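You operate a simulated robot arm through the tools that you are given. There is no shell and no other tool.

You are at the controls of a simulated robot arm. One attempt, no reset.

JOB
Bring the purple-banded roll to its ticket's moisture with one run on peg 5.
Fine: first run the damp trough empty just till the air reads 8.50 % or more; roll back in its cup at the end, not wavy.

Only the result counts: the job must be done as asked and must still hold three seconds after the hand-in. Knocking over, shifting, dropping, spilling or breaking anything else fails it.

ROBOT AND FRAMES
A 7-joint arm with a three-finger gripper, fixed in place. Base frame: the origin is at the foot of the arm, x ahead of it, y to its left, z up. Readings come in mm, degrees, newtons and seconds.
Its first joint turns from -166.0 to 166.0 degrees. Payload 2.69 kg.
The tool frame sits at the grasp point between the pads (the TCP): z along the fingers, y along the line on which they close. The tips reach 30 mm beyond it. Largest opening 128 mm; the body of the gripper starts 117 mm behind the TCP.
Orientation is that of the tool frame in the base frame, as a unit quaternion [x, y, z, w]. With the fingers straight down and closing along the base's y, the tool's x points along the base's -x, its y along +y and its z along -z.

CONTROLS
- The arm moves only by the tool servo_tool. Its argument "motion" is a list of rows, each a list of 3 entries, a list of its own where there are three numbers: the opening in per cent of the stroke, from 0 (shut) to 100 (fully open), then the shift along the base's x, y, z in mm, then the turn, a rotation vector about the base's x, y, z in degrees. In form: [[fingers, [dx, dy, dz], [ax, ay, az]], ...]. A call has 1 to 20 rows; each row is the pose to reach, as a shift and turn from the pose commanded when the call began. Each row takes 0.2 s and may step no farther than 50 mm and 8.6 degrees from the row before; otherwise, or with a gripper value out of range, the whole call is refused. A pose out of reach is approached as far as the arm can. The call stops where the force on the tool passes 40 N (or 10 N more than at its start, if that is more) or the arm is blocked; 0.2 s more then pass. The fingers move at their own pace and stop on an object; they squeeze with about 20 N. The grip force told is the motor's: it shows also when the fingers shut on nothing. Time passes only in rows, and 0.2 s behind the last, so rows that repeat a pose let the fingers close. The reply holds the time, the measured pose of the TCP, the force on the tool along the base axes, the opening and the grip force, in the units named above and with some noise, with the torque about the TCP (base axes, N m) and any sound that the robot's microphone picked up.
- Cameras (640 x 400 px; columns grow to the right, rows downward): "scene" is fixed at [49.9, -651.4, 1331.8]; the picture's right is [0.74, -0.67, 0.00], its down [-0.20, -0.23, -0.95] and it looks along [0.64, 0.71, -0.30] (base axes); focal length 294 px, centre (320, 200). "wrist" rides on the gripper at [58, 54, -131] in the tool frame; the picture's right is [-0.68, 0.74, 0.00], its down [-0.62, -0.57, -0.55] and it looks along [-0.40, -0.37, 0.84] (tool axes); focal length 234 px, centre (320, 200). There is no depth. A picture from a camera that has moved, and an enlarged one, comes with that camera's place and axes in the base frame and with its lens.
- capture(camera): a new picture of that camera. The clock stands still meanwhile.
- slide_trunk(by): slides the trunk up (or, below 0, down) by that many mm; the arm rides with it, the base frame stays. It gives what a move gives, with no picture.
- zoom(camera, box): a new picture of the part [left, top, right, bottom] of that camera's present view, enlarged. The clock stands still meanwhile.
- finish_job(): hands the job in; it is judged then, once.

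Places have to be worked out from the pictures, the camera data and where the tool is seen. Open the gripper and draw the arm clear of the work before you hand the job in, unless the task says otherwise.

The tools are called after "Call:" as name(argument=value, ...) on one line, values as JSON. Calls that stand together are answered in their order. servo_tool: Moves the arm, as the interface text tells. Its arguments: {"type":"object","properties":{"motion":{"type":"array"}},"required":["motion"]} The other tools are called the same way: slide_trunk (by) slides the trunk up or down; capture (camera) takes a picture; zoom (camera, box) takes an enlarged picture of a part of a camera's view; finish_job () hands the job in.

At the start:

```text
clock: 0.0
tcp_pos: [679.5, 170.2, 1363.9]
tool_rot: [0.0, 1.0, 0.0, 0.0]
force: [0.4, -1.0, 0.6]
moment: [0.01, -0.01, 0.02]
grip_width: 128.0
gripper_force: 0.0
trunk travel left (down, up): [-150.0, 200.0]
```

scene: 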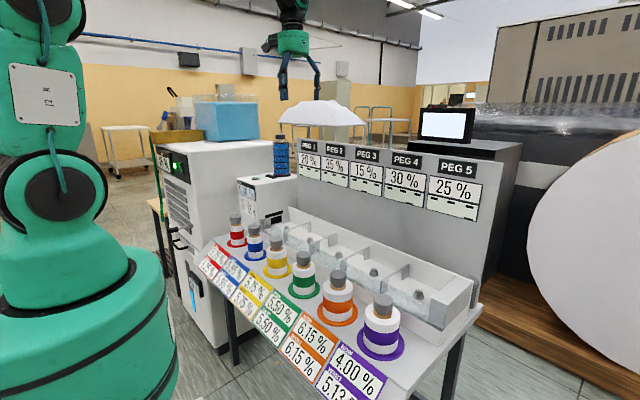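
wrist: 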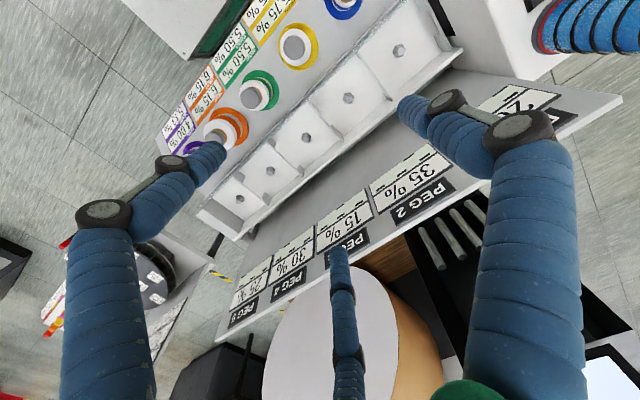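

The scene shows a bench with six banded rolls, five peg bays with panels, and a cabinet with a display. I start by zooming in on the labels and devices.

Call:
zoom(camera="scene", box=[280, 130, 500, 268])

Call:
zoom(camera="scene", box=[280, 260, 480, 400])

Call:
zoom(camera="scene", box=[150, 80, 370, 218])

Call:
zoom(camera="scene", box=[400, 90, 500, 160])

```text
2.90 times, centred on (390, 199) of scene
camera zoom: at [49.9, -651.4, 1331.8], right [0.74, -0.67, 0.0], down [-0.2, -0.23, -0.95], along [0.64, 0.71, -0.3], focal length 851 px, centre (117, 203)
```

zoom: 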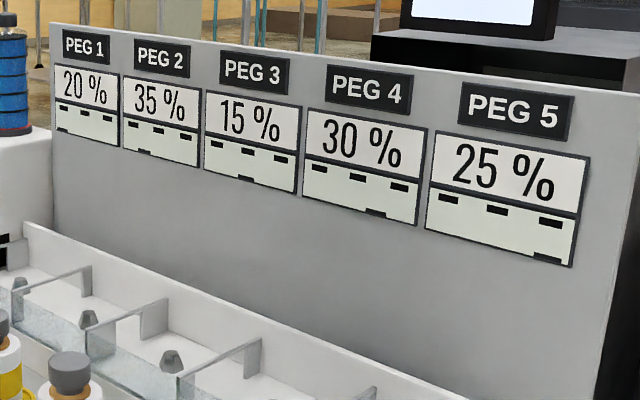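

```text
2.86 times, centred on (380, 330) of scene
camera zoom: at [49.9, -651.4, 1331.8], right [0.74, -0.67, 0.0], down [-0.2, -0.23, -0.95], along [0.64, 0.71, -0.3], focal length 839 px, centre (149, -171)
```

zoom: 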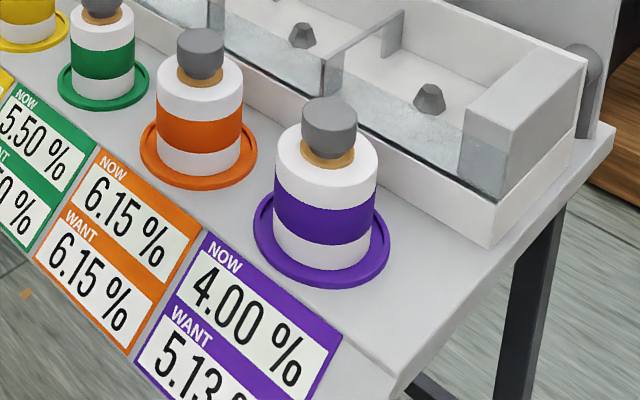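

```text
2.90 times, centred on (260, 149) of scene
camera zoom: at [49.9, -651.4, 1331.8], right [0.74, -0.67, 0.0], down [-0.2, -0.23, -0.95], along [0.64, 0.71, -0.3], focal length 851 px, centre (494, 348)
```

zoom: 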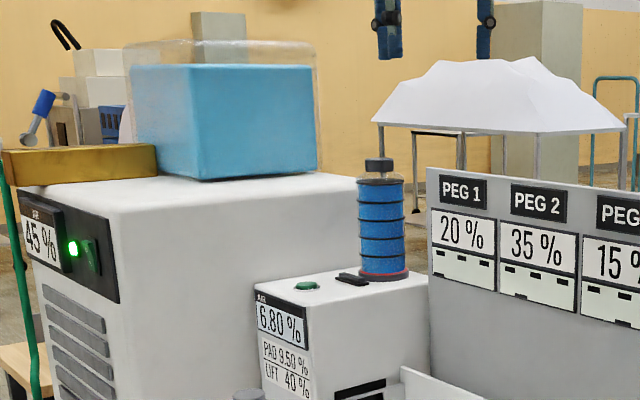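

```text
5.71 times, centred on (450, 125) of scene
camera zoom: at [49.9, -651.4, 1331.8], right [0.74, -0.67, 0.0], down [-0.2, -0.23, -0.95], along [0.64, 0.71, -0.3], focal length 1678 px, centre (-423, 629)
```

zoom: 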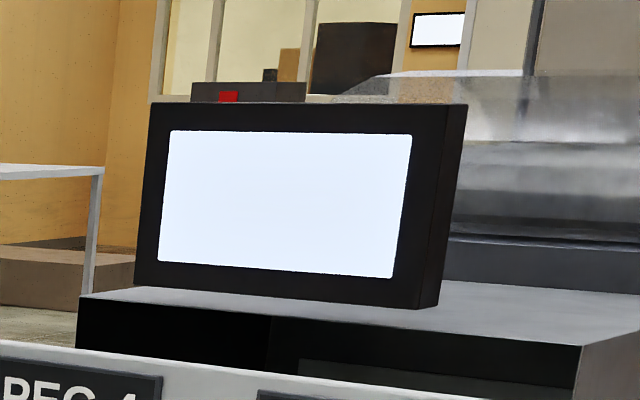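

Call:
zoom(camera="scene", box=[230, 130, 310, 230])

Call:
zoom(camera="scene", box=[145, 135, 235, 320])

Call:
zoom(camera="scene", box=[190, 200, 350, 310])

Call:
zoom(camera="scene", box=[420, 140, 500, 230])

```text
4.00 times, centred on (270, 180) of scene
camera zoom: at [49.9, -651.4, 1331.8], right [0.74, -0.67, 0.0], down [-0.2, -0.23, -0.95], along [0.64, 0.71, -0.3], focal length 1175 px, centre (520, 280)
```

zoom: 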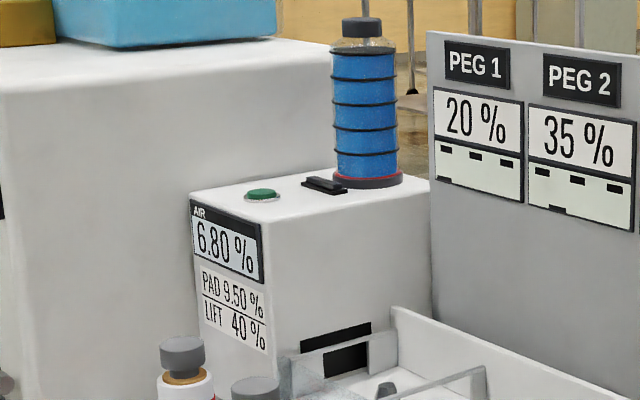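

```text
2.16 times, centred on (190, 228) of scene
camera zoom: at [49.9, -651.4, 1331.8], right [0.74, -0.67, 0.0], down [-0.2, -0.23, -0.95], along [0.64, 0.71, -0.3], focal length 635 px, centre (601, 140)
```

zoom: 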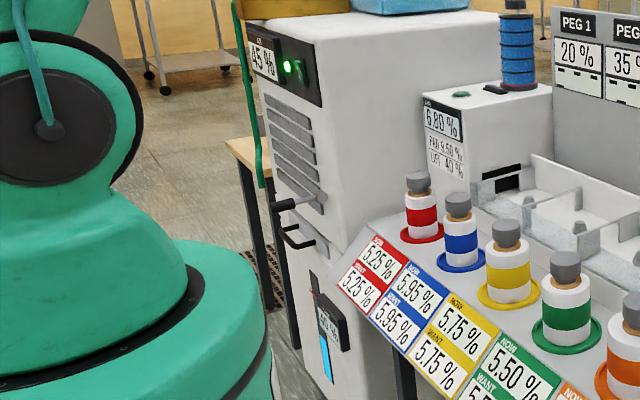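

```text
3.64 times, centred on (270, 255) of scene
camera zoom: at [49.9, -651.4, 1331.8], right [0.74, -0.67, 0.0], down [-0.2, -0.23, -0.95], along [0.64, 0.71, -0.3], focal length 1068 px, centre (502, 0)
```

zoom: 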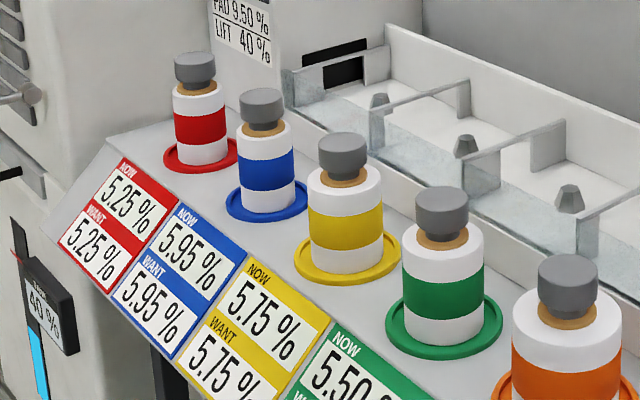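

```text
4.44 times, centred on (460, 185) of scene
camera zoom: at [49.9, -651.4, 1331.8], right [0.74, -0.67, 0.0], down [-0.2, -0.23, -0.95], along [0.64, 0.71, -0.3], focal length 1305 px, centre (-302, 267)
```

zoom: 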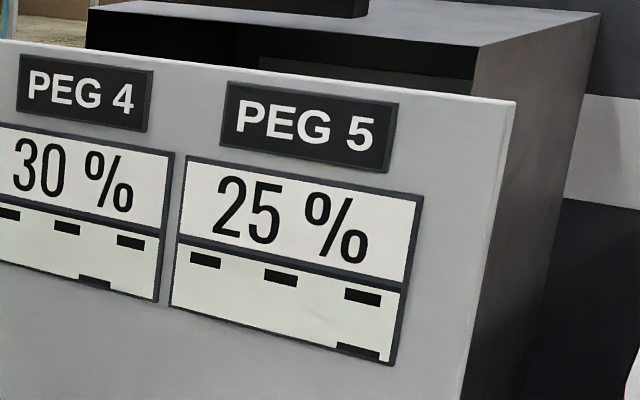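

The air unit reads 6.80 %, PAD 9.50 %, LIFT 40 %. That suggests two empty runs take the air to 7.88 and then 8.53, and one peg 5 run would then bring purple from 4.00 to about 5.13. I move toward the air unit at a safe height to see its button with the wrist camera.

Call:
servo_tool(motion=[[100, [-20, 40, 0], [0, 0, 0]], [100, [-40, 80, 0], [0, 0, 0]], [100, [-60, 120, 0], [0, 0, 0]], [100, [-80, 160, 0], [0, 0, 0]], [100, [-80, 200, 0], [0, 0, 0]], [100, [-80, 240, 0], [0, 0, 0]]])

Call:
capture(camera="wrist")

Call:
capture(camera="scene")

```text
clock: 1.4
tcp_pos: [600.9, 412.6, 1365.2]
tool_rot: [0.0, 1.0, 0.0, -0.001]
force: [0.6, -1.0, -0.6]
moment: [-0.05, 0.1, 0.01]
grip_width: 128.0
gripper_force: 0.0
trunk travel left (down, up): [-150.0, 200.0]
```

```text
taken
camera wrist: at [541.3, 465.5, 1495.2], right [0.68, 0.74, 0.0], down [0.62, -0.57, 0.55], along [0.4, -0.37, -0.84], focal length 234 px, centre (320, 200)
```

wrist: 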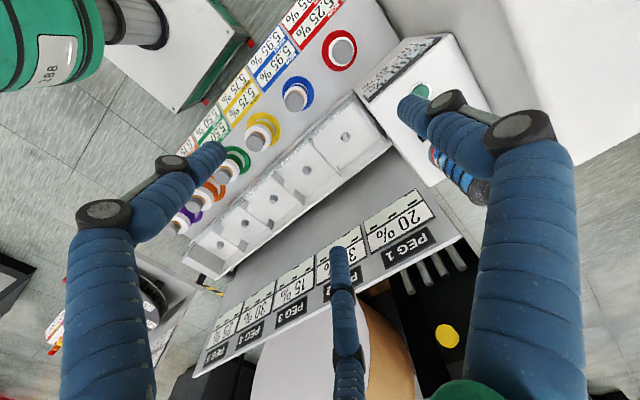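

```text
taken
```

scene: 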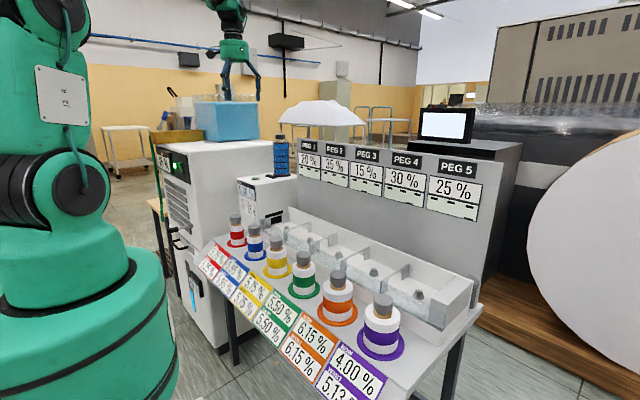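

Call:
zoom(camera="wrist", box=[320, 0, 520, 200])

Call:
zoom(camera="wrist", box=[160, 60, 400, 300])

Call:
zoom(camera="scene", box=[150, 135, 220, 190])

Call:
zoom(camera="scene", box=[160, 220, 230, 330])

```text
2.00 times, centred on (420, 100) of wrist
camera zoom: at [541.3, 465.5, 1495.2], right [0.68, 0.74, 0.0], down [0.62, -0.57, 0.55], along [0.4, -0.37, -0.84], focal length 468 px, centre (120, 400)
```

zoom: 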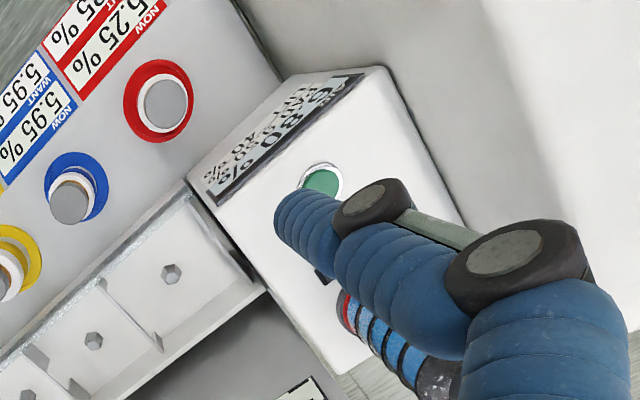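

```text
1.67 times, centred on (280, 180) of wrist
camera zoom: at [541.3, 465.5, 1495.2], right [0.68, 0.74, 0.0], down [0.62, -0.57, 0.55], along [0.4, -0.37, -0.84], focal length 390 px, centre (387, 233)
```

zoom: 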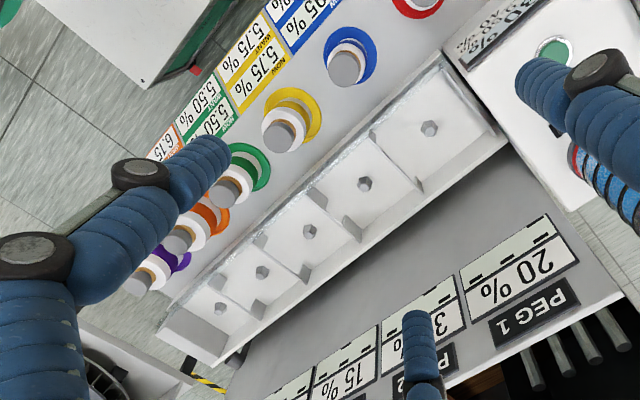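

```text
7.27 times, centred on (185, 162) of scene
camera zoom: at [49.9, -651.4, 1331.8], right [0.74, -0.67, 0.0], down [-0.2, -0.23, -0.95], along [0.64, 0.71, -0.3], focal length 2136 px, centre (1302, 473)
```

zoom: 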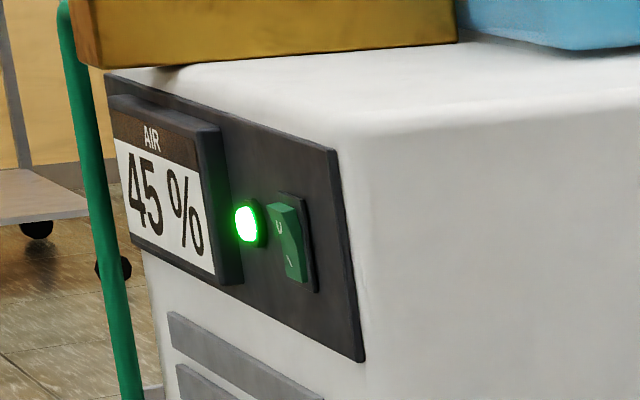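

```text
3.64 times, centred on (195, 275) of scene
camera zoom: at [49.9, -651.4, 1331.8], right [0.74, -0.67, 0.0], down [-0.2, -0.23, -0.95], along [0.64, 0.71, -0.3], focal length 1068 px, centre (774, -73)
```

zoom: 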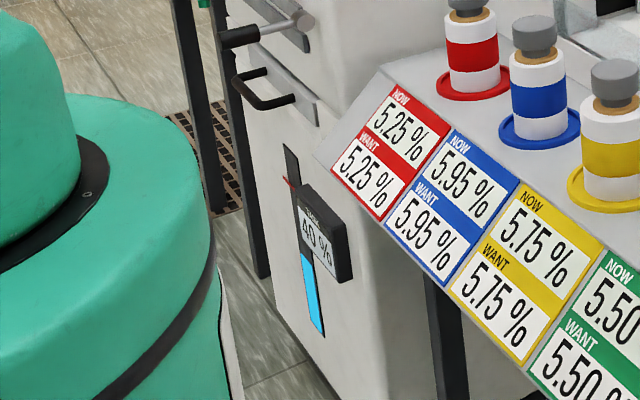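

The button looks to be near (725, 560, 1005), with the bottle about 150 mm behind it and the cabinet wall at about y = 634. I close the fingers, turn the tool 90° so the gripper body is slim in y, and descend to a viewing height above the button.

Call:
servo_tool(motion=[[0, [10, 12, -10], [0, 0, 7.5]], [0, [20, 24, -20], [0, 0, 15]], [0, [30, 36, -30], [0, 0, 22.5]], [0, [40, 48, -40], [0, 0, 30]], [0, [50, 60, -50], [0, 0, 37.5]], [0, [60, 72, -60], [0, 0, 45]], [0, [70, 84, -70], [0, 0, 52.5]], [0, [80, 96, -80], [0, 0, 60]], [0, [90, 108, -90], [0, 0, 67.5]], [0, [100, 120, -100], [0, 0, 75]], [0, [110, 132, -110], [0, 0, 82.5]], [0, [120, 144, -120], [0, 0, 90]]])

Call:
capture(camera="wrist")

Call:
capture(camera="scene")

```text
clock: 4.0
tcp_pos: [721.9, 554.4, 1243.0]
tool_rot: [0.708, -0.707, 0.0, 0.001]
force: [1.0, 0.1, -1.2]
moment: [-0.01, 0.0, -0.01]
grip_width: 2.4
gripper_force: 20.0
trunk travel left (down, up): [-150.0, 200.0]
```

```text
taken
camera wrist: at [666.4, 497.4, 1374.1], right [-0.74, 0.68, 0.0], down [0.56, 0.62, 0.55], along [0.37, 0.4, -0.84], focal length 234 px, centre (320, 200)
```

wrist: 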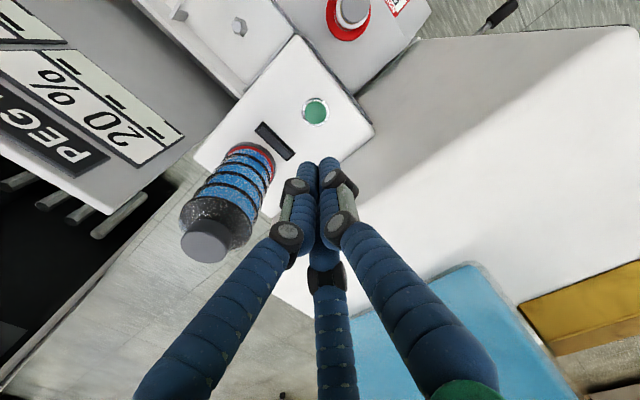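

```text
taken
```

scene: 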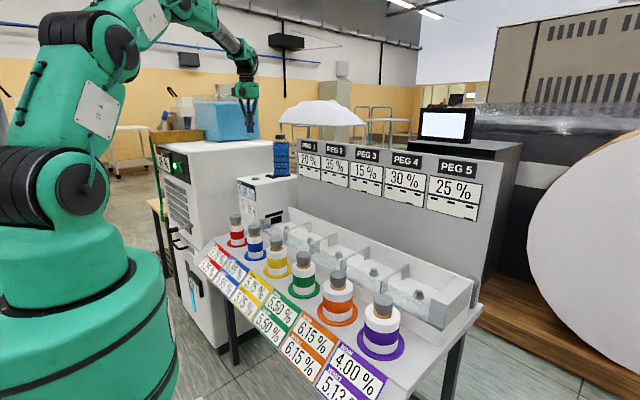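

The button is at about (726, 551), almost under the tips. I shift slightly and descend to about 1055, then look again.

Call:
servo_tool(motion=[[0, [4, -3, -40], [0, 0, 0]], [0, [4, -3, -80], [0, 0, 0]], [0, [4, -3, -120], [0, 0, 0]], [0, [4, -3, -160], [0, 0, 0]], [0, [4, -3, -185], [0, 0, 0]]])

Call:
capture(camera="wrist")

Call:
zoom(camera="scene", box=[200, 80, 320, 230])

```text
clock: 5.2
tcp_pos: [728.8, 552.5, 1058.4]
tool_rot: [0.708, -0.707, 0.0, 0.0]
force: [0.2, -0.7, -0.4]
moment: [0.0, 0.04, 0.03]
grip_width: 2.4
gripper_force: 20.2
trunk travel left (down, up): [-150.0, 200.0]
```

```text
taken
camera wrist: at [672.8, 493.9, 1189.6], right [-0.74, 0.68, 0.0], down [0.57, 0.62, 0.55], along [0.37, 0.4, -0.84], focal length 234 px, centre (320, 200)
```

wrist: 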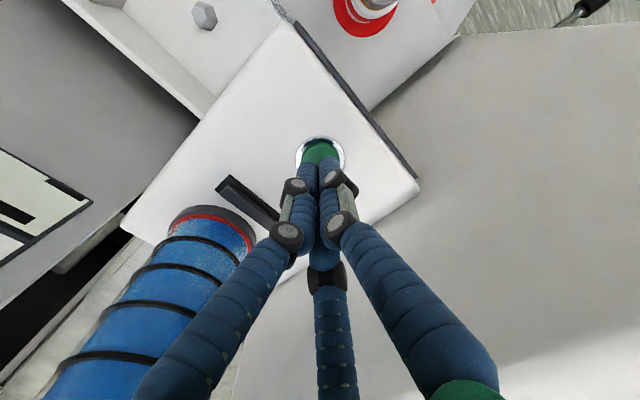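

```text
2.67 times, centred on (260, 155) of scene
camera zoom: at [49.9, -651.4, 1331.8], right [0.74, -0.67, 0.0], down [-0.2, -0.23, -0.95], along [0.64, 0.71, -0.3], focal length 783 px, centre (480, 320)
```

zoom: 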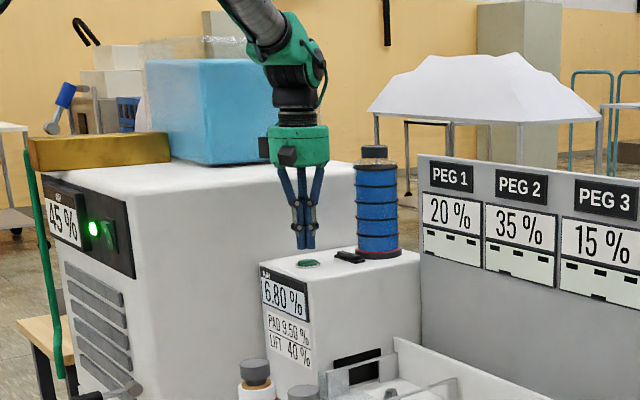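

The tips are about 28 mm above the button, at about z = 1000. I correct by (-3, -2) and lower in small steps until contact.

Call:
servo_tool(motion=[[0, [-3, -2, -10], [0, 0, 0]], [0, [-3, -2, -18], [0, 0, 0]], [0, [-3, -2, -22], [0, 0, 0]], [0, [-3, -2, -24], [0, 0, 0]], [0, [-3, -2, -26], [0, 0, 0]]])

Call:
capture(camera="wrist")

Call:
zoom(camera="scene", box=[220, 130, 310, 230])

```text
clock: 6.4
tcp_pos: [721.7, 551.3, 1034.8]
tool_rot: [0.707, -0.707, 0.0, 0.0]
force: [0.9, -0.6, 1.2]
moment: [0.02, 0.0, -0.03]
grip_width: 5.8
gripper_force: 31.8
trunk travel left (down, up): [-150.0, 200.0]
```

```text
taken
camera wrist: at [666.4, 492.8, 1165.2], right [-0.74, 0.68, 0.0], down [0.57, 0.62, 0.55], along [0.37, 0.4, -0.84], focal length 234 px, centre (320, 200)
```

wrist: 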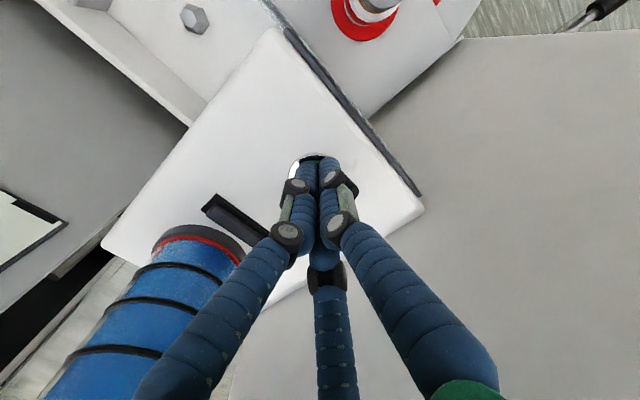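

```text
4.00 times, centred on (265, 180) of scene
camera zoom: at [49.9, -651.4, 1331.8], right [0.74, -0.67, 0.0], down [-0.2, -0.23, -0.95], along [0.64, 0.71, -0.3], focal length 1175 px, centre (540, 280)
```

zoom: 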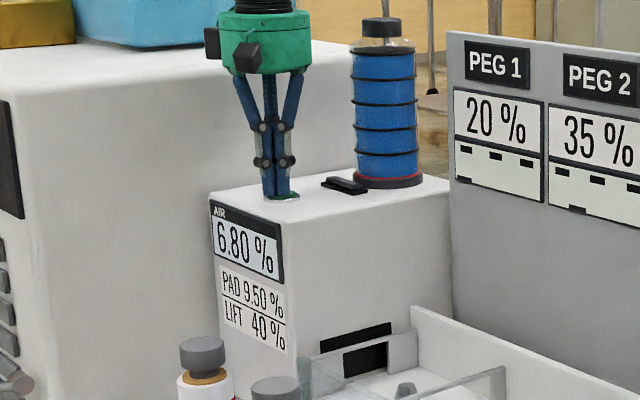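

The tips look to be right at the button, with no contact force yet. I press on in 2 mm steps.

Call:
servo_tool(motion=[[0, [2, 0, -2], [0, 0, 0]], [0, [2, 0, -4], [0, 0, 0]], [0, [2, 0, -6], [0, 0, 0]], [0, [2, 0, -8], [0, 0, 0]]])

Call:
zoom(camera="scene", box=[220, 130, 310, 230])

```text
clock: 7.4
tcp_pos: [723.5, 551.7, 1028.6]
tool_rot: [-0.707, 0.707, -0.001, 0.001]
force: [-4.1, -0.2, 15.2]
moment: [0.03, 0.05, 0.02]
grip_width: 6.0
gripper_force: 31.0
trunk travel left (down, up): [-150.0, 200.0]
heard: click
```

```text
4.00 times, centred on (265, 180) of scene
camera zoom: at [49.9, -651.4, 1331.8], right [0.74, -0.67, 0.0], down [-0.2, -0.23, -0.95], along [0.64, 0.71, -0.3], focal length 1175 px, centre (540, 280)
```

zoom: 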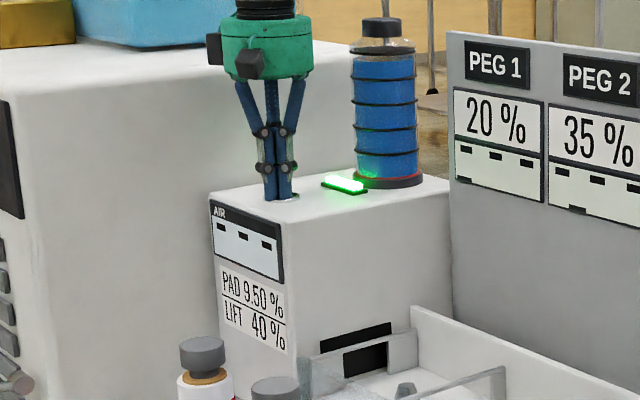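

A click was heard, the bar lamp glows green and the air display shows dashes, so a run has started. I lift off the button and wait.

Call:
servo_tool(motion=[[0, [0, 0, 10], [0, 0, 0]], [0, [0, 0, 25], [0, 0, 0]], [0, [0, 0, 25], [0, 0, 0]], [0, [0, 0, 25], [0, 0, 0]], [0, [0, 0, 25], [0, 0, 0]]])

Call:
zoom(camera="scene", box=[220, 130, 310, 230])

```text
clock: 8.6
tcp_pos: [722.6, 551.0, 1049.7]
tool_rot: [0.707, -0.707, -0.001, 0.0]
force: [-0.1, -0.3, -0.3]
moment: [-0.01, 0.01, -0.01]
grip_width: 2.2
gripper_force: 31.5
trunk travel left (down, up): [-150.0, 200.0]
```

```text
4.00 times, centred on (265, 180) of scene
camera zoom: at [49.9, -651.4, 1331.8], right [0.74, -0.67, 0.0], down [-0.2, -0.23, -0.95], along [0.64, 0.71, -0.3], focal length 1175 px, centre (540, 280)
```

zoom: 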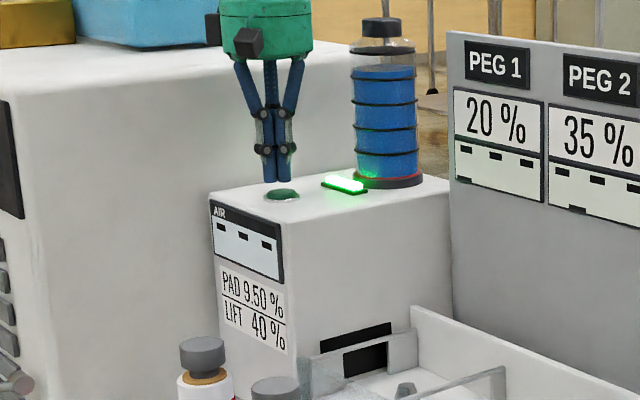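

The run is in progress and the water level is falling. I wait in place for it to end.

Call:
servo_tool(motion=[[0, [0, 0, 0], [0, 0, 0]], [0, [0, 0, 0], [0, 0, 0]], [0, [0, 0, 0], [0, 0, 0]], [0, [0, 0, 0], [0, 0, 0]], [0, [0, 0, 0], [0, 0, 0]], [0, [0, 0, 0], [0, 0, 0]], [0, [0, 0, 0], [0, 0, 0]], [0, [0, 0, 0], [0, 0, 0]], [0, [0, 0, 0], [0, 0, 0]], [0, [0, 0, 0], [0, 0, 0]]])

Call:
zoom(camera="scene", box=[220, 130, 310, 230])

```text
clock: 10.8
tcp_pos: [722.9, 550.5, 1050.2]
tool_rot: [-0.706, 0.708, 0.001, 0.0]
force: [0.4, -0.3, 0.4]
moment: [0.01, -0.01, -0.01]
grip_width: 2.0
gripper_force: 30.7
trunk travel left (down, up): [-150.0, 200.0]
```

```text
4.00 times, centred on (265, 180) of scene
camera zoom: at [49.9, -651.4, 1331.8], right [0.74, -0.67, 0.0], down [-0.2, -0.23, -0.95], along [0.64, 0.71, -0.3], focal length 1175 px, centre (540, 280)
```

zoom: 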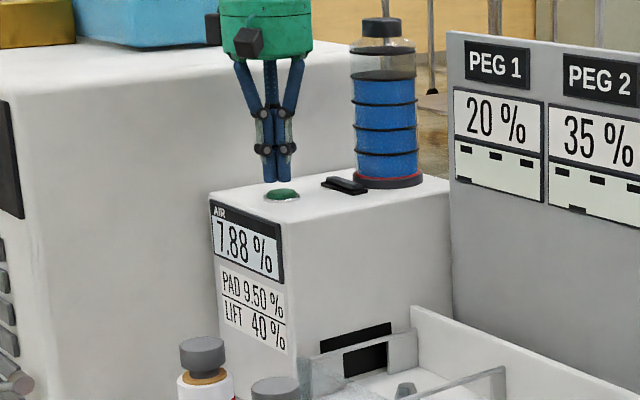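

The air now reads 7.88 %, as predicted, so one more empty run is needed. I press the button again at the same spot and lift off.

Call:
servo_tool(motion=[[0, [0, 0, -12], [0, 0, 0]], [0, [0, 0, -18], [0, 0, 0]], [0, [0, 0, -21], [0, 0, 0]], [0, [0, 0, -23], [0, 0, 0]], [0, [0, 0, -25], [0, 0, 0]], [0, [0, 0, -12], [0, 0, 0]], [0, [0, 0, 0], [0, 0, 0]]])

Call:
zoom(camera="scene", box=[220, 130, 310, 230])

```text
clock: 12.4
tcp_pos: [722.3, 551.5, 1049.7]
tool_rot: [-0.707, 0.707, 0.0, 0.0]
force: [-0.6, 0.2, 0.8]
moment: [0.03, 0.02, 0.0]
grip_width: 2.3
gripper_force: 30.9
trunk travel left (down, up): [-150.0, 200.0]
heard: click
```

```text
4.00 times, centred on (265, 180) of scene
camera zoom: at [49.9, -651.4, 1331.8], right [0.74, -0.67, 0.0], down [-0.2, -0.23, -0.95], along [0.64, 0.71, -0.3], focal length 1175 px, centre (540, 280)
```

zoom: 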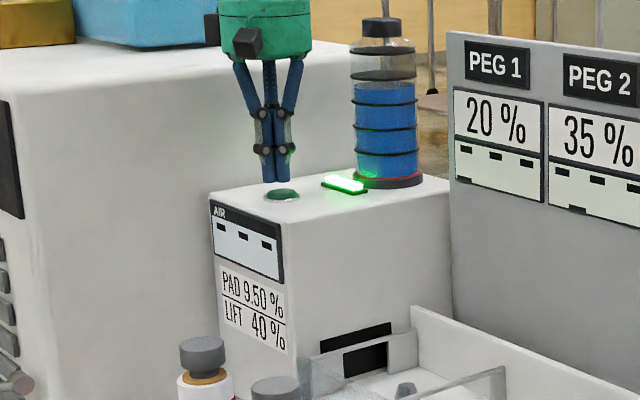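

The second empty run is under way. I raise the arm well above everything and swing back toward the purple roll, turning the tool back to its default orientation.

Call:
servo_tool(motion=[[0, [0, 0, 50], [0, 0, 0]], [0, [0, 0, 100], [0, 0, 0]], [0, [0, 0, 150], [0, 0, 0]], [0, [0, 0, 195], [0, 0, 0]], [0, [-8, -48, 195], [0, 0, -6]], [20, [-16, -96, 195], [0, 0, -12]], [40, [-24, -144, 195], [0, 0, -18]], [60, [-32, -192, 195], [0, 0, -24]], [60, [-40, -240, 195], [0, 0, -30]], [60, [-48, -288, 195], [0, 0, -36]], [60, [-56, -336, 195], [0, 0, -42]], [60, [-64, -384, 195], [0, 0, -48]], [60, [-72, -432, 195], [0, 0, -54]], [60, [-80, -480, 195], [0, 0, -60]], [60, [-88, -528, 195], [0, 0, -66]], [60, [-96, -576, 195], [0, 0, -72]], [60, [-104, -624, 195], [0, 0, -78]], [60, [-112, -672, 195], [0, 0, -84]], [60, [-120, -720, 195], [0, 0, -90]]])

Call:
capture(camera="wrist")

Call:
capture(camera="scene")

Call:
zoom(camera="scene", box=[220, 130, 310, 230])

```text
clock: 16.4
tcp_pos: [604.3, -166.5, 1243.8]
tool_rot: [0.001, 1.0, -0.001, 0.0]
force: [0.0, 0.8, -0.4]
moment: [-0.02, 0.01, 0.02]
grip_width: 77.0
gripper_force: 0.0
trunk travel left (down, up): [-150.0, 200.0]
```

```text
taken
camera wrist: at [543.7, -112.7, 1375.3], right [0.68, 0.74, 0.0], down [0.61, -0.57, 0.55], along [0.4, -0.37, -0.84], focal length 234 px, centre (320, 200)
```

wrist: 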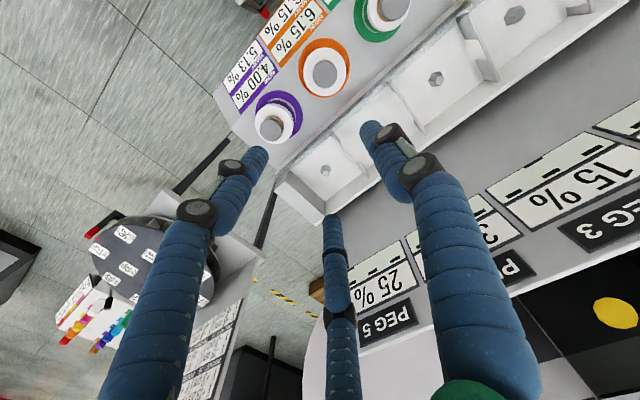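

```text
taken
```

scene: 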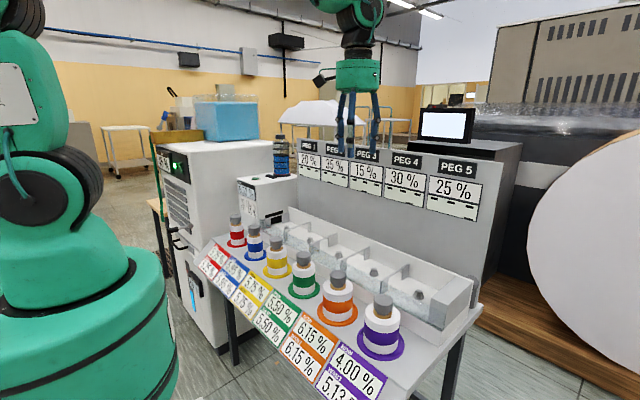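

```text
4.00 times, centred on (265, 180) of scene
camera zoom: at [49.9, -651.4, 1331.8], right [0.74, -0.67, 0.0], down [-0.2, -0.23, -0.95], along [0.64, 0.71, -0.3], focal length 1175 px, centre (540, 280)
```

zoom: 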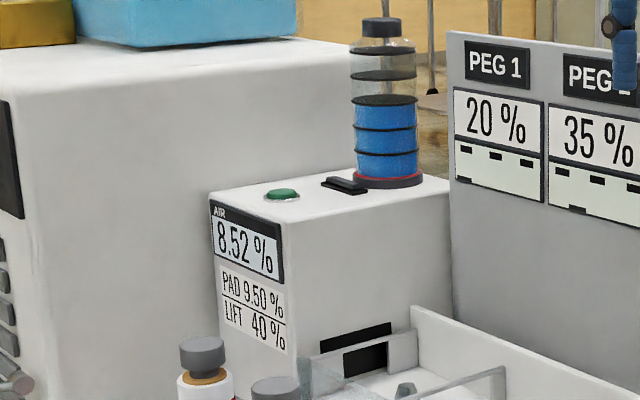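

The air reads 8.52 %, so the empty runs are done. I zoom into the wrist view to locate the purple roll, its handle and peg 5.

Call:
zoom(camera="wrist", box=[210, 40, 370, 220])

Call:
zoom(camera="scene", box=[310, 240, 490, 380])

```text
2.22 times, centred on (290, 130) of wrist
camera zoom: at [543.7, -112.7, 1375.3], right [0.68, 0.74, 0.0], down [0.61, -0.57, 0.55], along [0.4, -0.37, -0.84], focal length 520 px, centre (387, 356)
```

zoom: 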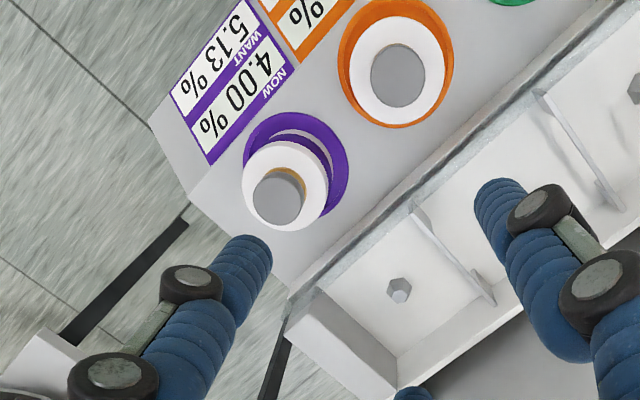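

```text
2.86 times, centred on (400, 310) of scene
camera zoom: at [49.9, -651.4, 1331.8], right [0.74, -0.67, 0.0], down [-0.2, -0.23, -0.95], along [0.64, 0.71, -0.3], focal length 839 px, centre (91, -114)
```

zoom: 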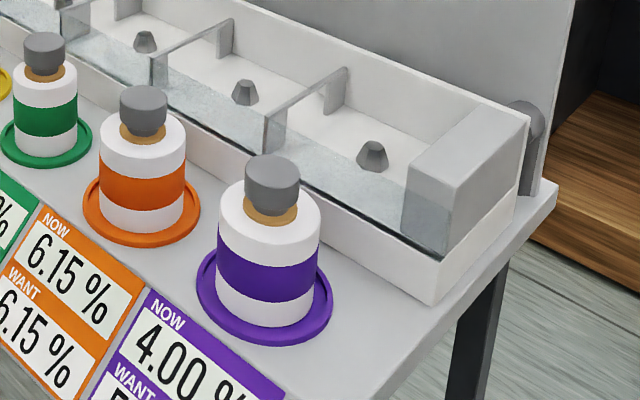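

The cap of the purple roll is near (582, -298) with its top at z ≈ 865, about 47 mm across. Peg 5 is near (762, -295, 800). I move above the roll for a closer view.

Call:
servo_tool(motion=[[60, [-3, -19, -40], [0, 0, 0]], [60, [-6, -38, -80], [0, 0, 0]], [60, [-9, -57, -120], [0, 0, 0]], [60, [-12, -76, -160], [0, 0, 0]], [60, [-15, -95, -200], [0, 0, 0]], [60, [-18, -114, -240], [0, 0, 0]], [60, [-21, -130, -280], [0, 0, 0]]])

Call:
capture(camera="wrist")

Call:
zoom(camera="scene", box=[310, 200, 490, 340])

```text
clock: 18.0
tcp_pos: [583.5, -301.8, 966.4]
tool_rot: [0.0, 1.0, 0.001, 0.001]
force: [1.3, 0.1, 0.6]
moment: [0.0, 0.01, 0.0]
grip_width: 76.8
gripper_force: 0.1
trunk travel left (down, up): [-150.0, 200.0]
```

```text
taken
camera wrist: at [523.9, -246.4, 1097.4], right [0.68, 0.74, 0.0], down [0.61, -0.57, 0.55], along [0.4, -0.37, -0.84], focal length 234 px, centre (320, 200)
```

wrist: 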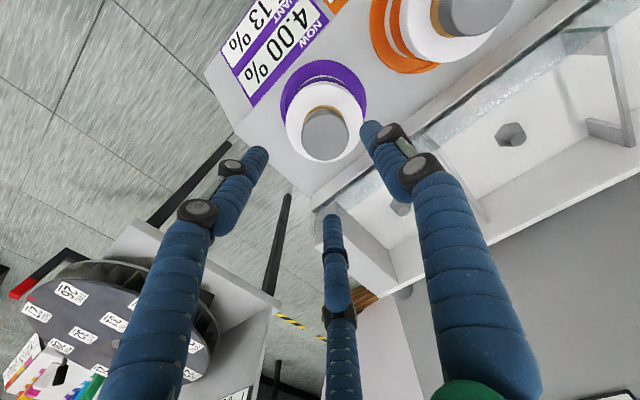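

```text
2.86 times, centred on (400, 270) of scene
camera zoom: at [49.9, -651.4, 1331.8], right [0.74, -0.67, 0.0], down [-0.2, -0.23, -0.95], along [0.64, 0.71, -0.3], focal length 839 px, centre (91, 0)
```

zoom: 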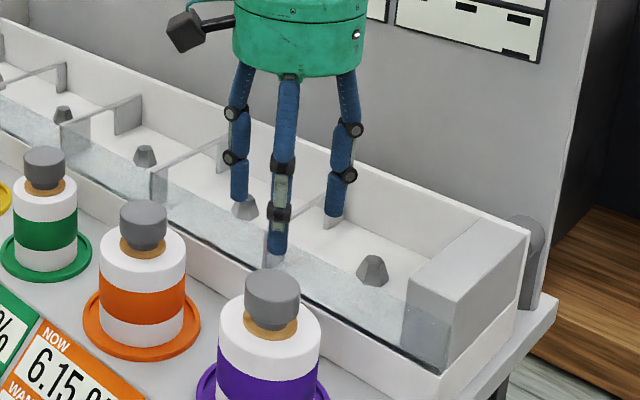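

The view shows the cap nearly under the tool axis. I zoom in to measure its centre precisely.

Call:
zoom(camera="wrist", box=[240, 60, 400, 220])

```text
2.50 times, centred on (320, 140) of wrist
camera zoom: at [523.9, -246.4, 1097.4], right [0.68, 0.74, 0.0], down [0.61, -0.57, 0.55], along [0.4, -0.37, -0.84], focal length 585 px, centre (320, 350)
```

zoom: 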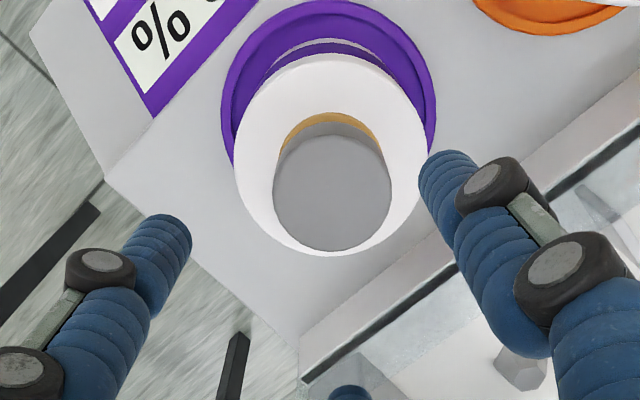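

The cap centre is at about (582, -294) with its top near z ≈ 865. I shift y by +6.5 and descend partway, then check alignment.

Call:
servo_tool(motion=[[60, [0.5, 6.5, -20], [0, 0, 0]], [60, [0.5, 6.5, -40], [0, 0, 0]], [60, [0.5, 6.5, -55], [0, 0, 0]], [60, [0.5, 6.5, -65], [0, 0, 0]]])

Call:
capture(camera="wrist")

Call:
zoom(camera="scene", box=[330, 230, 450, 370])

```text
clock: 19.0
tcp_pos: [583.0, -294.5, 901.0]
tool_rot: [-0.001, 1.0, 0.0, 0.0]
force: [0.3, 0.1, -0.1]
moment: [0.0, -0.05, 0.04]
grip_width: 76.8
gripper_force: 0.0
trunk travel left (down, up): [-150.0, 200.0]
```

```text
taken
camera wrist: at [523.3, -241.1, 1031.5], right [0.68, 0.74, 0.0], down [0.62, -0.57, 0.55], along [0.4, -0.37, -0.84], focal length 234 px, centre (320, 200)
```

wrist: 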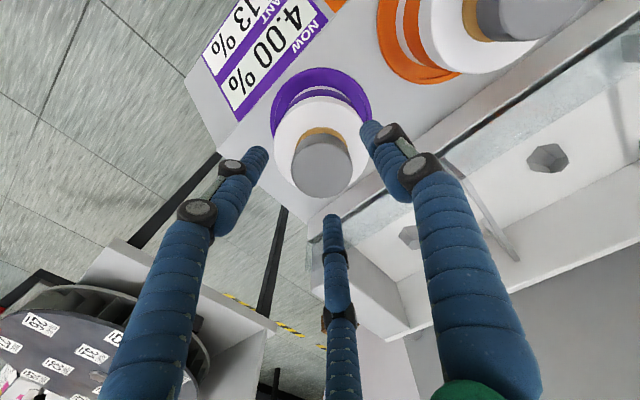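

```text
2.86 times, centred on (390, 300) of scene
camera zoom: at [49.9, -651.4, 1331.8], right [0.74, -0.67, 0.0], down [-0.2, -0.23, -0.95], along [0.64, 0.71, -0.3], focal length 839 px, centre (120, -86)
```

zoom: 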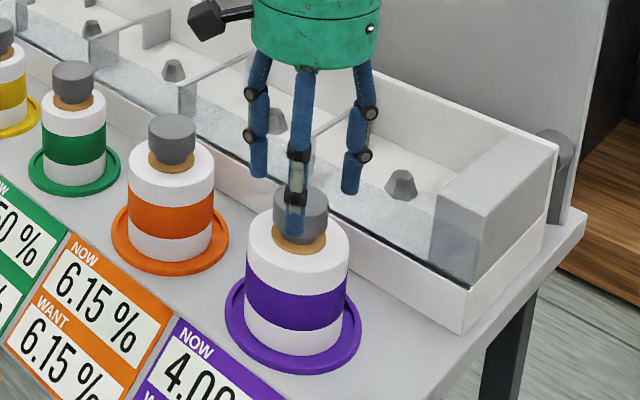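

Call:
zoom(camera="wrist", box=[240, 90, 400, 250])

```text
2.50 times, centred on (320, 170) of wrist
camera zoom: at [523.3, -241.1, 1031.5], right [0.68, 0.74, 0.0], down [0.62, -0.57, 0.55], along [0.4, -0.37, -0.84], focal length 585 px, centre (320, 275)
```

zoom: 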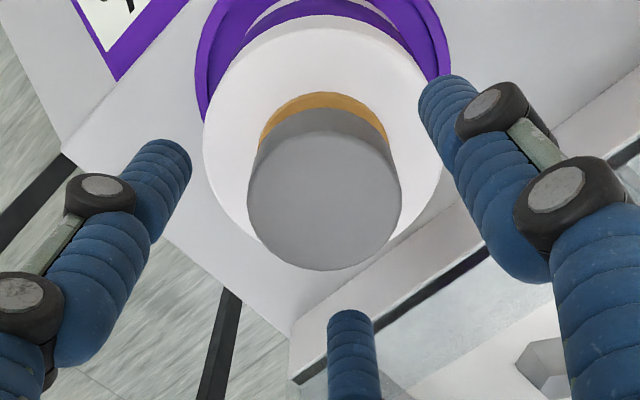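

The estimates agree on a cap centre at about (581.5, -293) with top z ≈ 870. I lower so the fingertips end level with the cap's lower edge, above the paper, and close on the cap.

Call:
servo_tool(motion=[[60, [-0.5, 1.2, -10], [0, 0, 0]], [60, [-0.5, 1.2, -20], [0, 0, 0]], [60, [-0.5, 1.2, -28], [0, 0, 0]], [45, [-0.5, 1.2, -28], [0, 0, 0]], [40, [-0.5, 1.2, -28], [0, 0, 0]], [36, [-0.5, 1.2, -28], [0, 0, 0]], [30, [-0.5, 1.2, -28], [0, 0, 0]], [30, [-0.5, 1.2, -28], [0, 0, 0]]])

Call:
capture(camera="wrist")

Call:
zoom(camera="scene", box=[330, 230, 450, 370])

```text
clock: 20.8
tcp_pos: [584.5, -293.3, 871.8]
tool_rot: [0.0, 1.0, 0.0, 0.0]
force: [0.5, -2.2, 1.9]
moment: [-0.11, -0.06, 0.0]
grip_width: 46.9
gripper_force: 19.9
trunk travel left (down, up): [-150.0, 200.0]
```

```text
taken
camera wrist: at [525.0, -239.6, 1002.7], right [0.68, 0.74, 0.0], down [0.62, -0.57, 0.55], along [0.4, -0.37, -0.84], focal length 234 px, centre (320, 200)
```

wrist: 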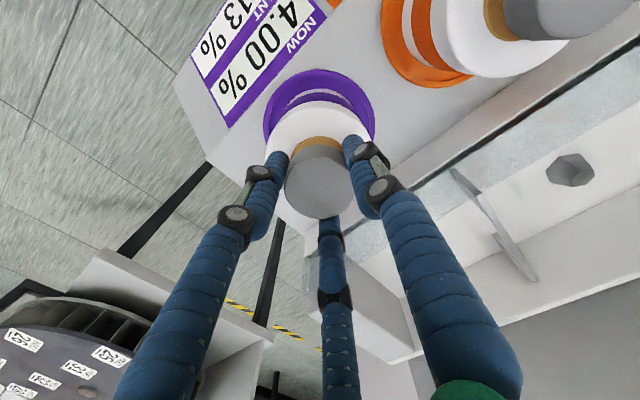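

```text
2.86 times, centred on (390, 300) of scene
camera zoom: at [49.9, -651.4, 1331.8], right [0.74, -0.67, 0.0], down [-0.2, -0.23, -0.95], along [0.64, 0.71, -0.3], focal length 839 px, centre (120, -86)
```

zoom: 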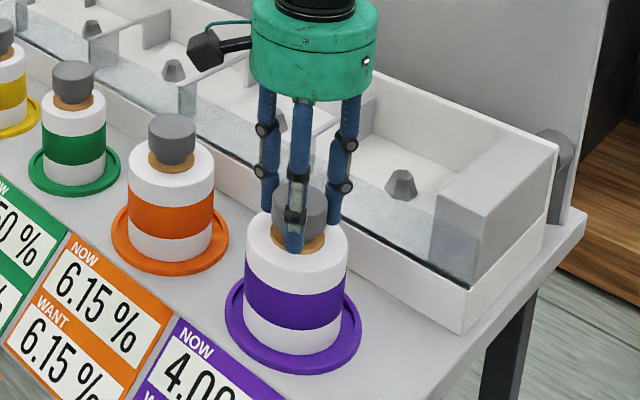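

The grip is firm at 46.9 mm and 20 N. I lift the roll straight up, gently at first, to clear the trough walls.

Call:
servo_tool(motion=[[30, [0, 0, 5], [0, 0, 0]], [30, [0, 0, 15], [0, 0, 0]], [30, [0, 0, 30], [0, 0, 0]], [30, [0, 0, 50], [0, 0, 0]], [30, [0, 0, 75], [0, 0, 0]], [30, [0, 0, 105], [0, 0, 0]], [30, [0, 0, 135], [0, 0, 0]], [30, [0, 0, 160], [0, 0, 0]], [30, [0, 0, 180], [0, 0, 0]], [30, [0, 0, 190], [0, 0, 0]]])

Call:
capture(camera="wrist")

Call:
capture(camera="scene")

```text
clock: 23.0
tcp_pos: [582.2, -292.0, 1065.5]
tool_rot: [0.0, 1.0, 0.001, 0.0]
force: [0.3, -0.4, -3.6]
moment: [0.0, 0.0, 0.05]
grip_width: 46.8
gripper_force: 20.3
trunk travel left (down, up): [-150.0, 200.0]
```

```text
taken
camera wrist: at [521.7, -238.4, 1196.2], right [0.68, 0.74, 0.0], down [0.62, -0.57, 0.55], along [0.4, -0.37, -0.84], focal length 234 px, centre (320, 200)
```

wrist: 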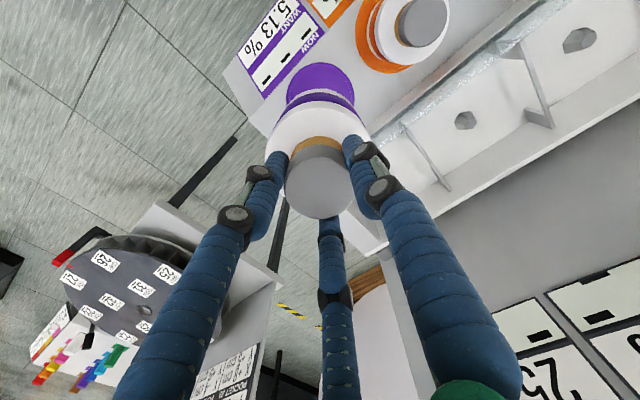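

```text
taken
```

scene: 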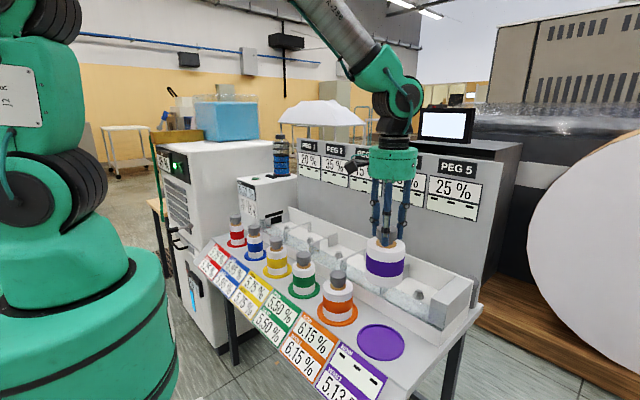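

The roll is lifted cleanly, weighing about 3.6 N, and the cup is a flat rimmed disc. I zoom in on the trough and peg 5 geometry before traversing.

Call:
zoom(camera="scene", box=[330, 220, 490, 340])

Call:
zoom(camera="scene", box=[320, 300, 420, 400])

Call:
zoom(camera="scene", box=[220, 130, 310, 230])

```text
3.33 times, centred on (410, 280) of scene
camera zoom: at [49.9, -651.4, 1331.8], right [0.74, -0.67, 0.0], down [-0.2, -0.23, -0.95], along [0.64, 0.71, -0.3], focal length 979 px, centre (20, -67)
```

zoom: 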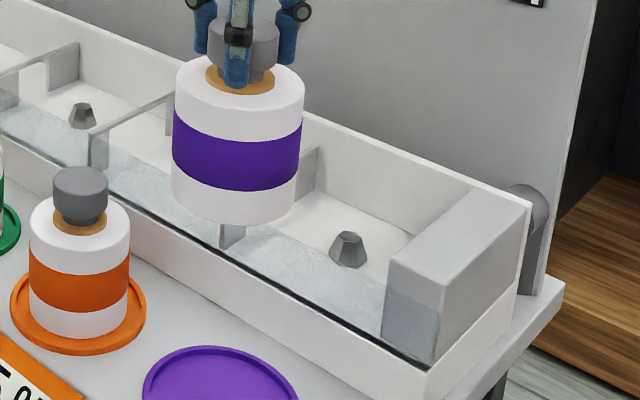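

```text
4.00 times, centred on (370, 350) of scene
camera zoom: at [49.9, -651.4, 1331.8], right [0.74, -0.67, 0.0], down [-0.2, -0.23, -0.95], along [0.64, 0.71, -0.3], focal length 1175 px, centre (120, -400)
```

zoom: 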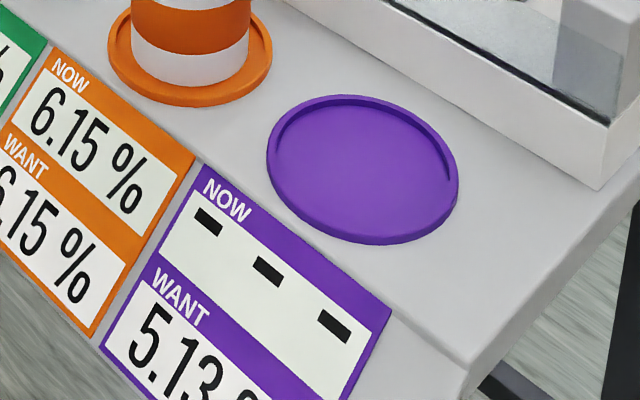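

```text
4.00 times, centred on (265, 180) of scene
camera zoom: at [49.9, -651.4, 1331.8], right [0.74, -0.67, 0.0], down [-0.2, -0.23, -0.95], along [0.64, 0.71, -0.3], focal length 1175 px, centre (540, 280)
```

zoom: 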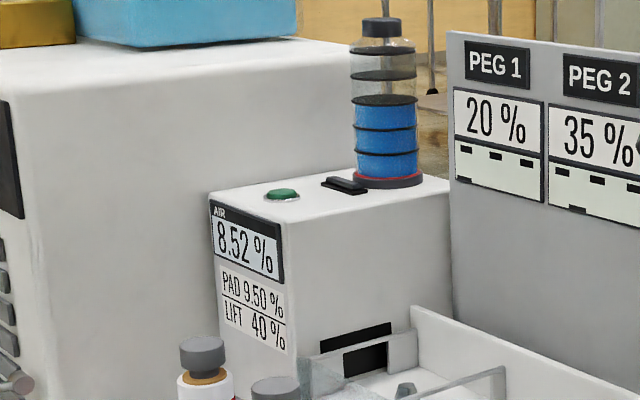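

The air holds at 8.52 %. I hold the roll high and move aside to a spot where the wrist camera sees peg 5 unobstructed, for a precise fix.

Call:
servo_tool(motion=[[30, [15, -20, 0], [0, 0, 0]], [30, [35, -48, 0], [0, 0, 0]], [30, [50, -70, 0], [0, 0, 0]], [30, [58.5, -80, 0], [0, 0, 0]], [30, [58.5, -80, 0], [0, 0, 0]]])

Call:
capture(camera="wrist")

Call:
zoom(camera="wrist", box=[340, 60, 500, 180])

Call:
zoom(camera="scene", box=[330, 220, 490, 340])

```text
clock: 24.2
tcp_pos: [638.1, -372.0, 1063.0]
tool_rot: [0.0, 1.0, 0.0, 0.0]
force: [0.1, -0.7, -4.9]
moment: [0.01, 0.0, -0.02]
grip_width: 46.8
gripper_force: 20.2
trunk travel left (down, up): [-150.0, 200.0]
```

```text
taken
camera wrist: at [579.2, -318.4, 1194.7], right [0.68, 0.74, 0.0], down [0.62, -0.57, 0.55], along [0.4, -0.37, -0.84], focal length 234 px, centre (320, 200)
```

wrist: 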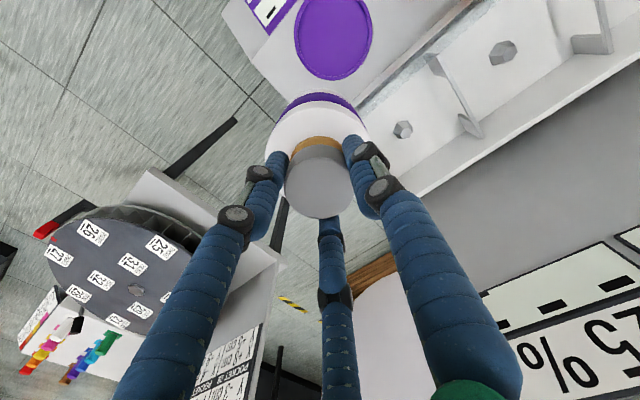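

```text
3.33 times, centred on (420, 120) of wrist
camera zoom: at [579.2, -318.4, 1194.7], right [0.68, 0.74, 0.0], down [0.62, -0.57, 0.55], along [0.4, -0.37, -0.84], focal length 781 px, centre (-13, 467)
```

zoom: 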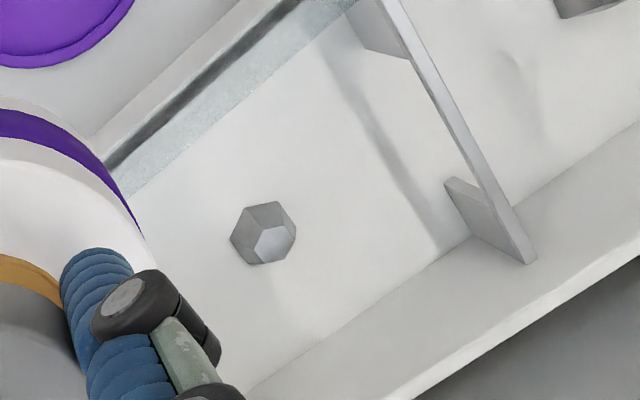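

```text
3.33 times, centred on (410, 280) of scene
camera zoom: at [49.9, -651.4, 1331.8], right [0.74, -0.67, 0.0], down [-0.2, -0.23, -0.95], along [0.64, 0.71, -0.3], focal length 979 px, centre (20, -67)
```

zoom: 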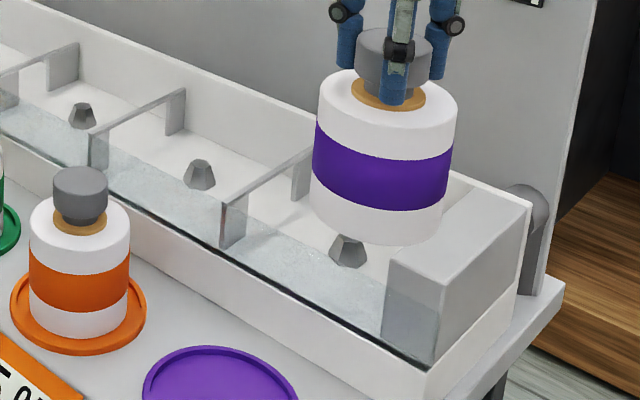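

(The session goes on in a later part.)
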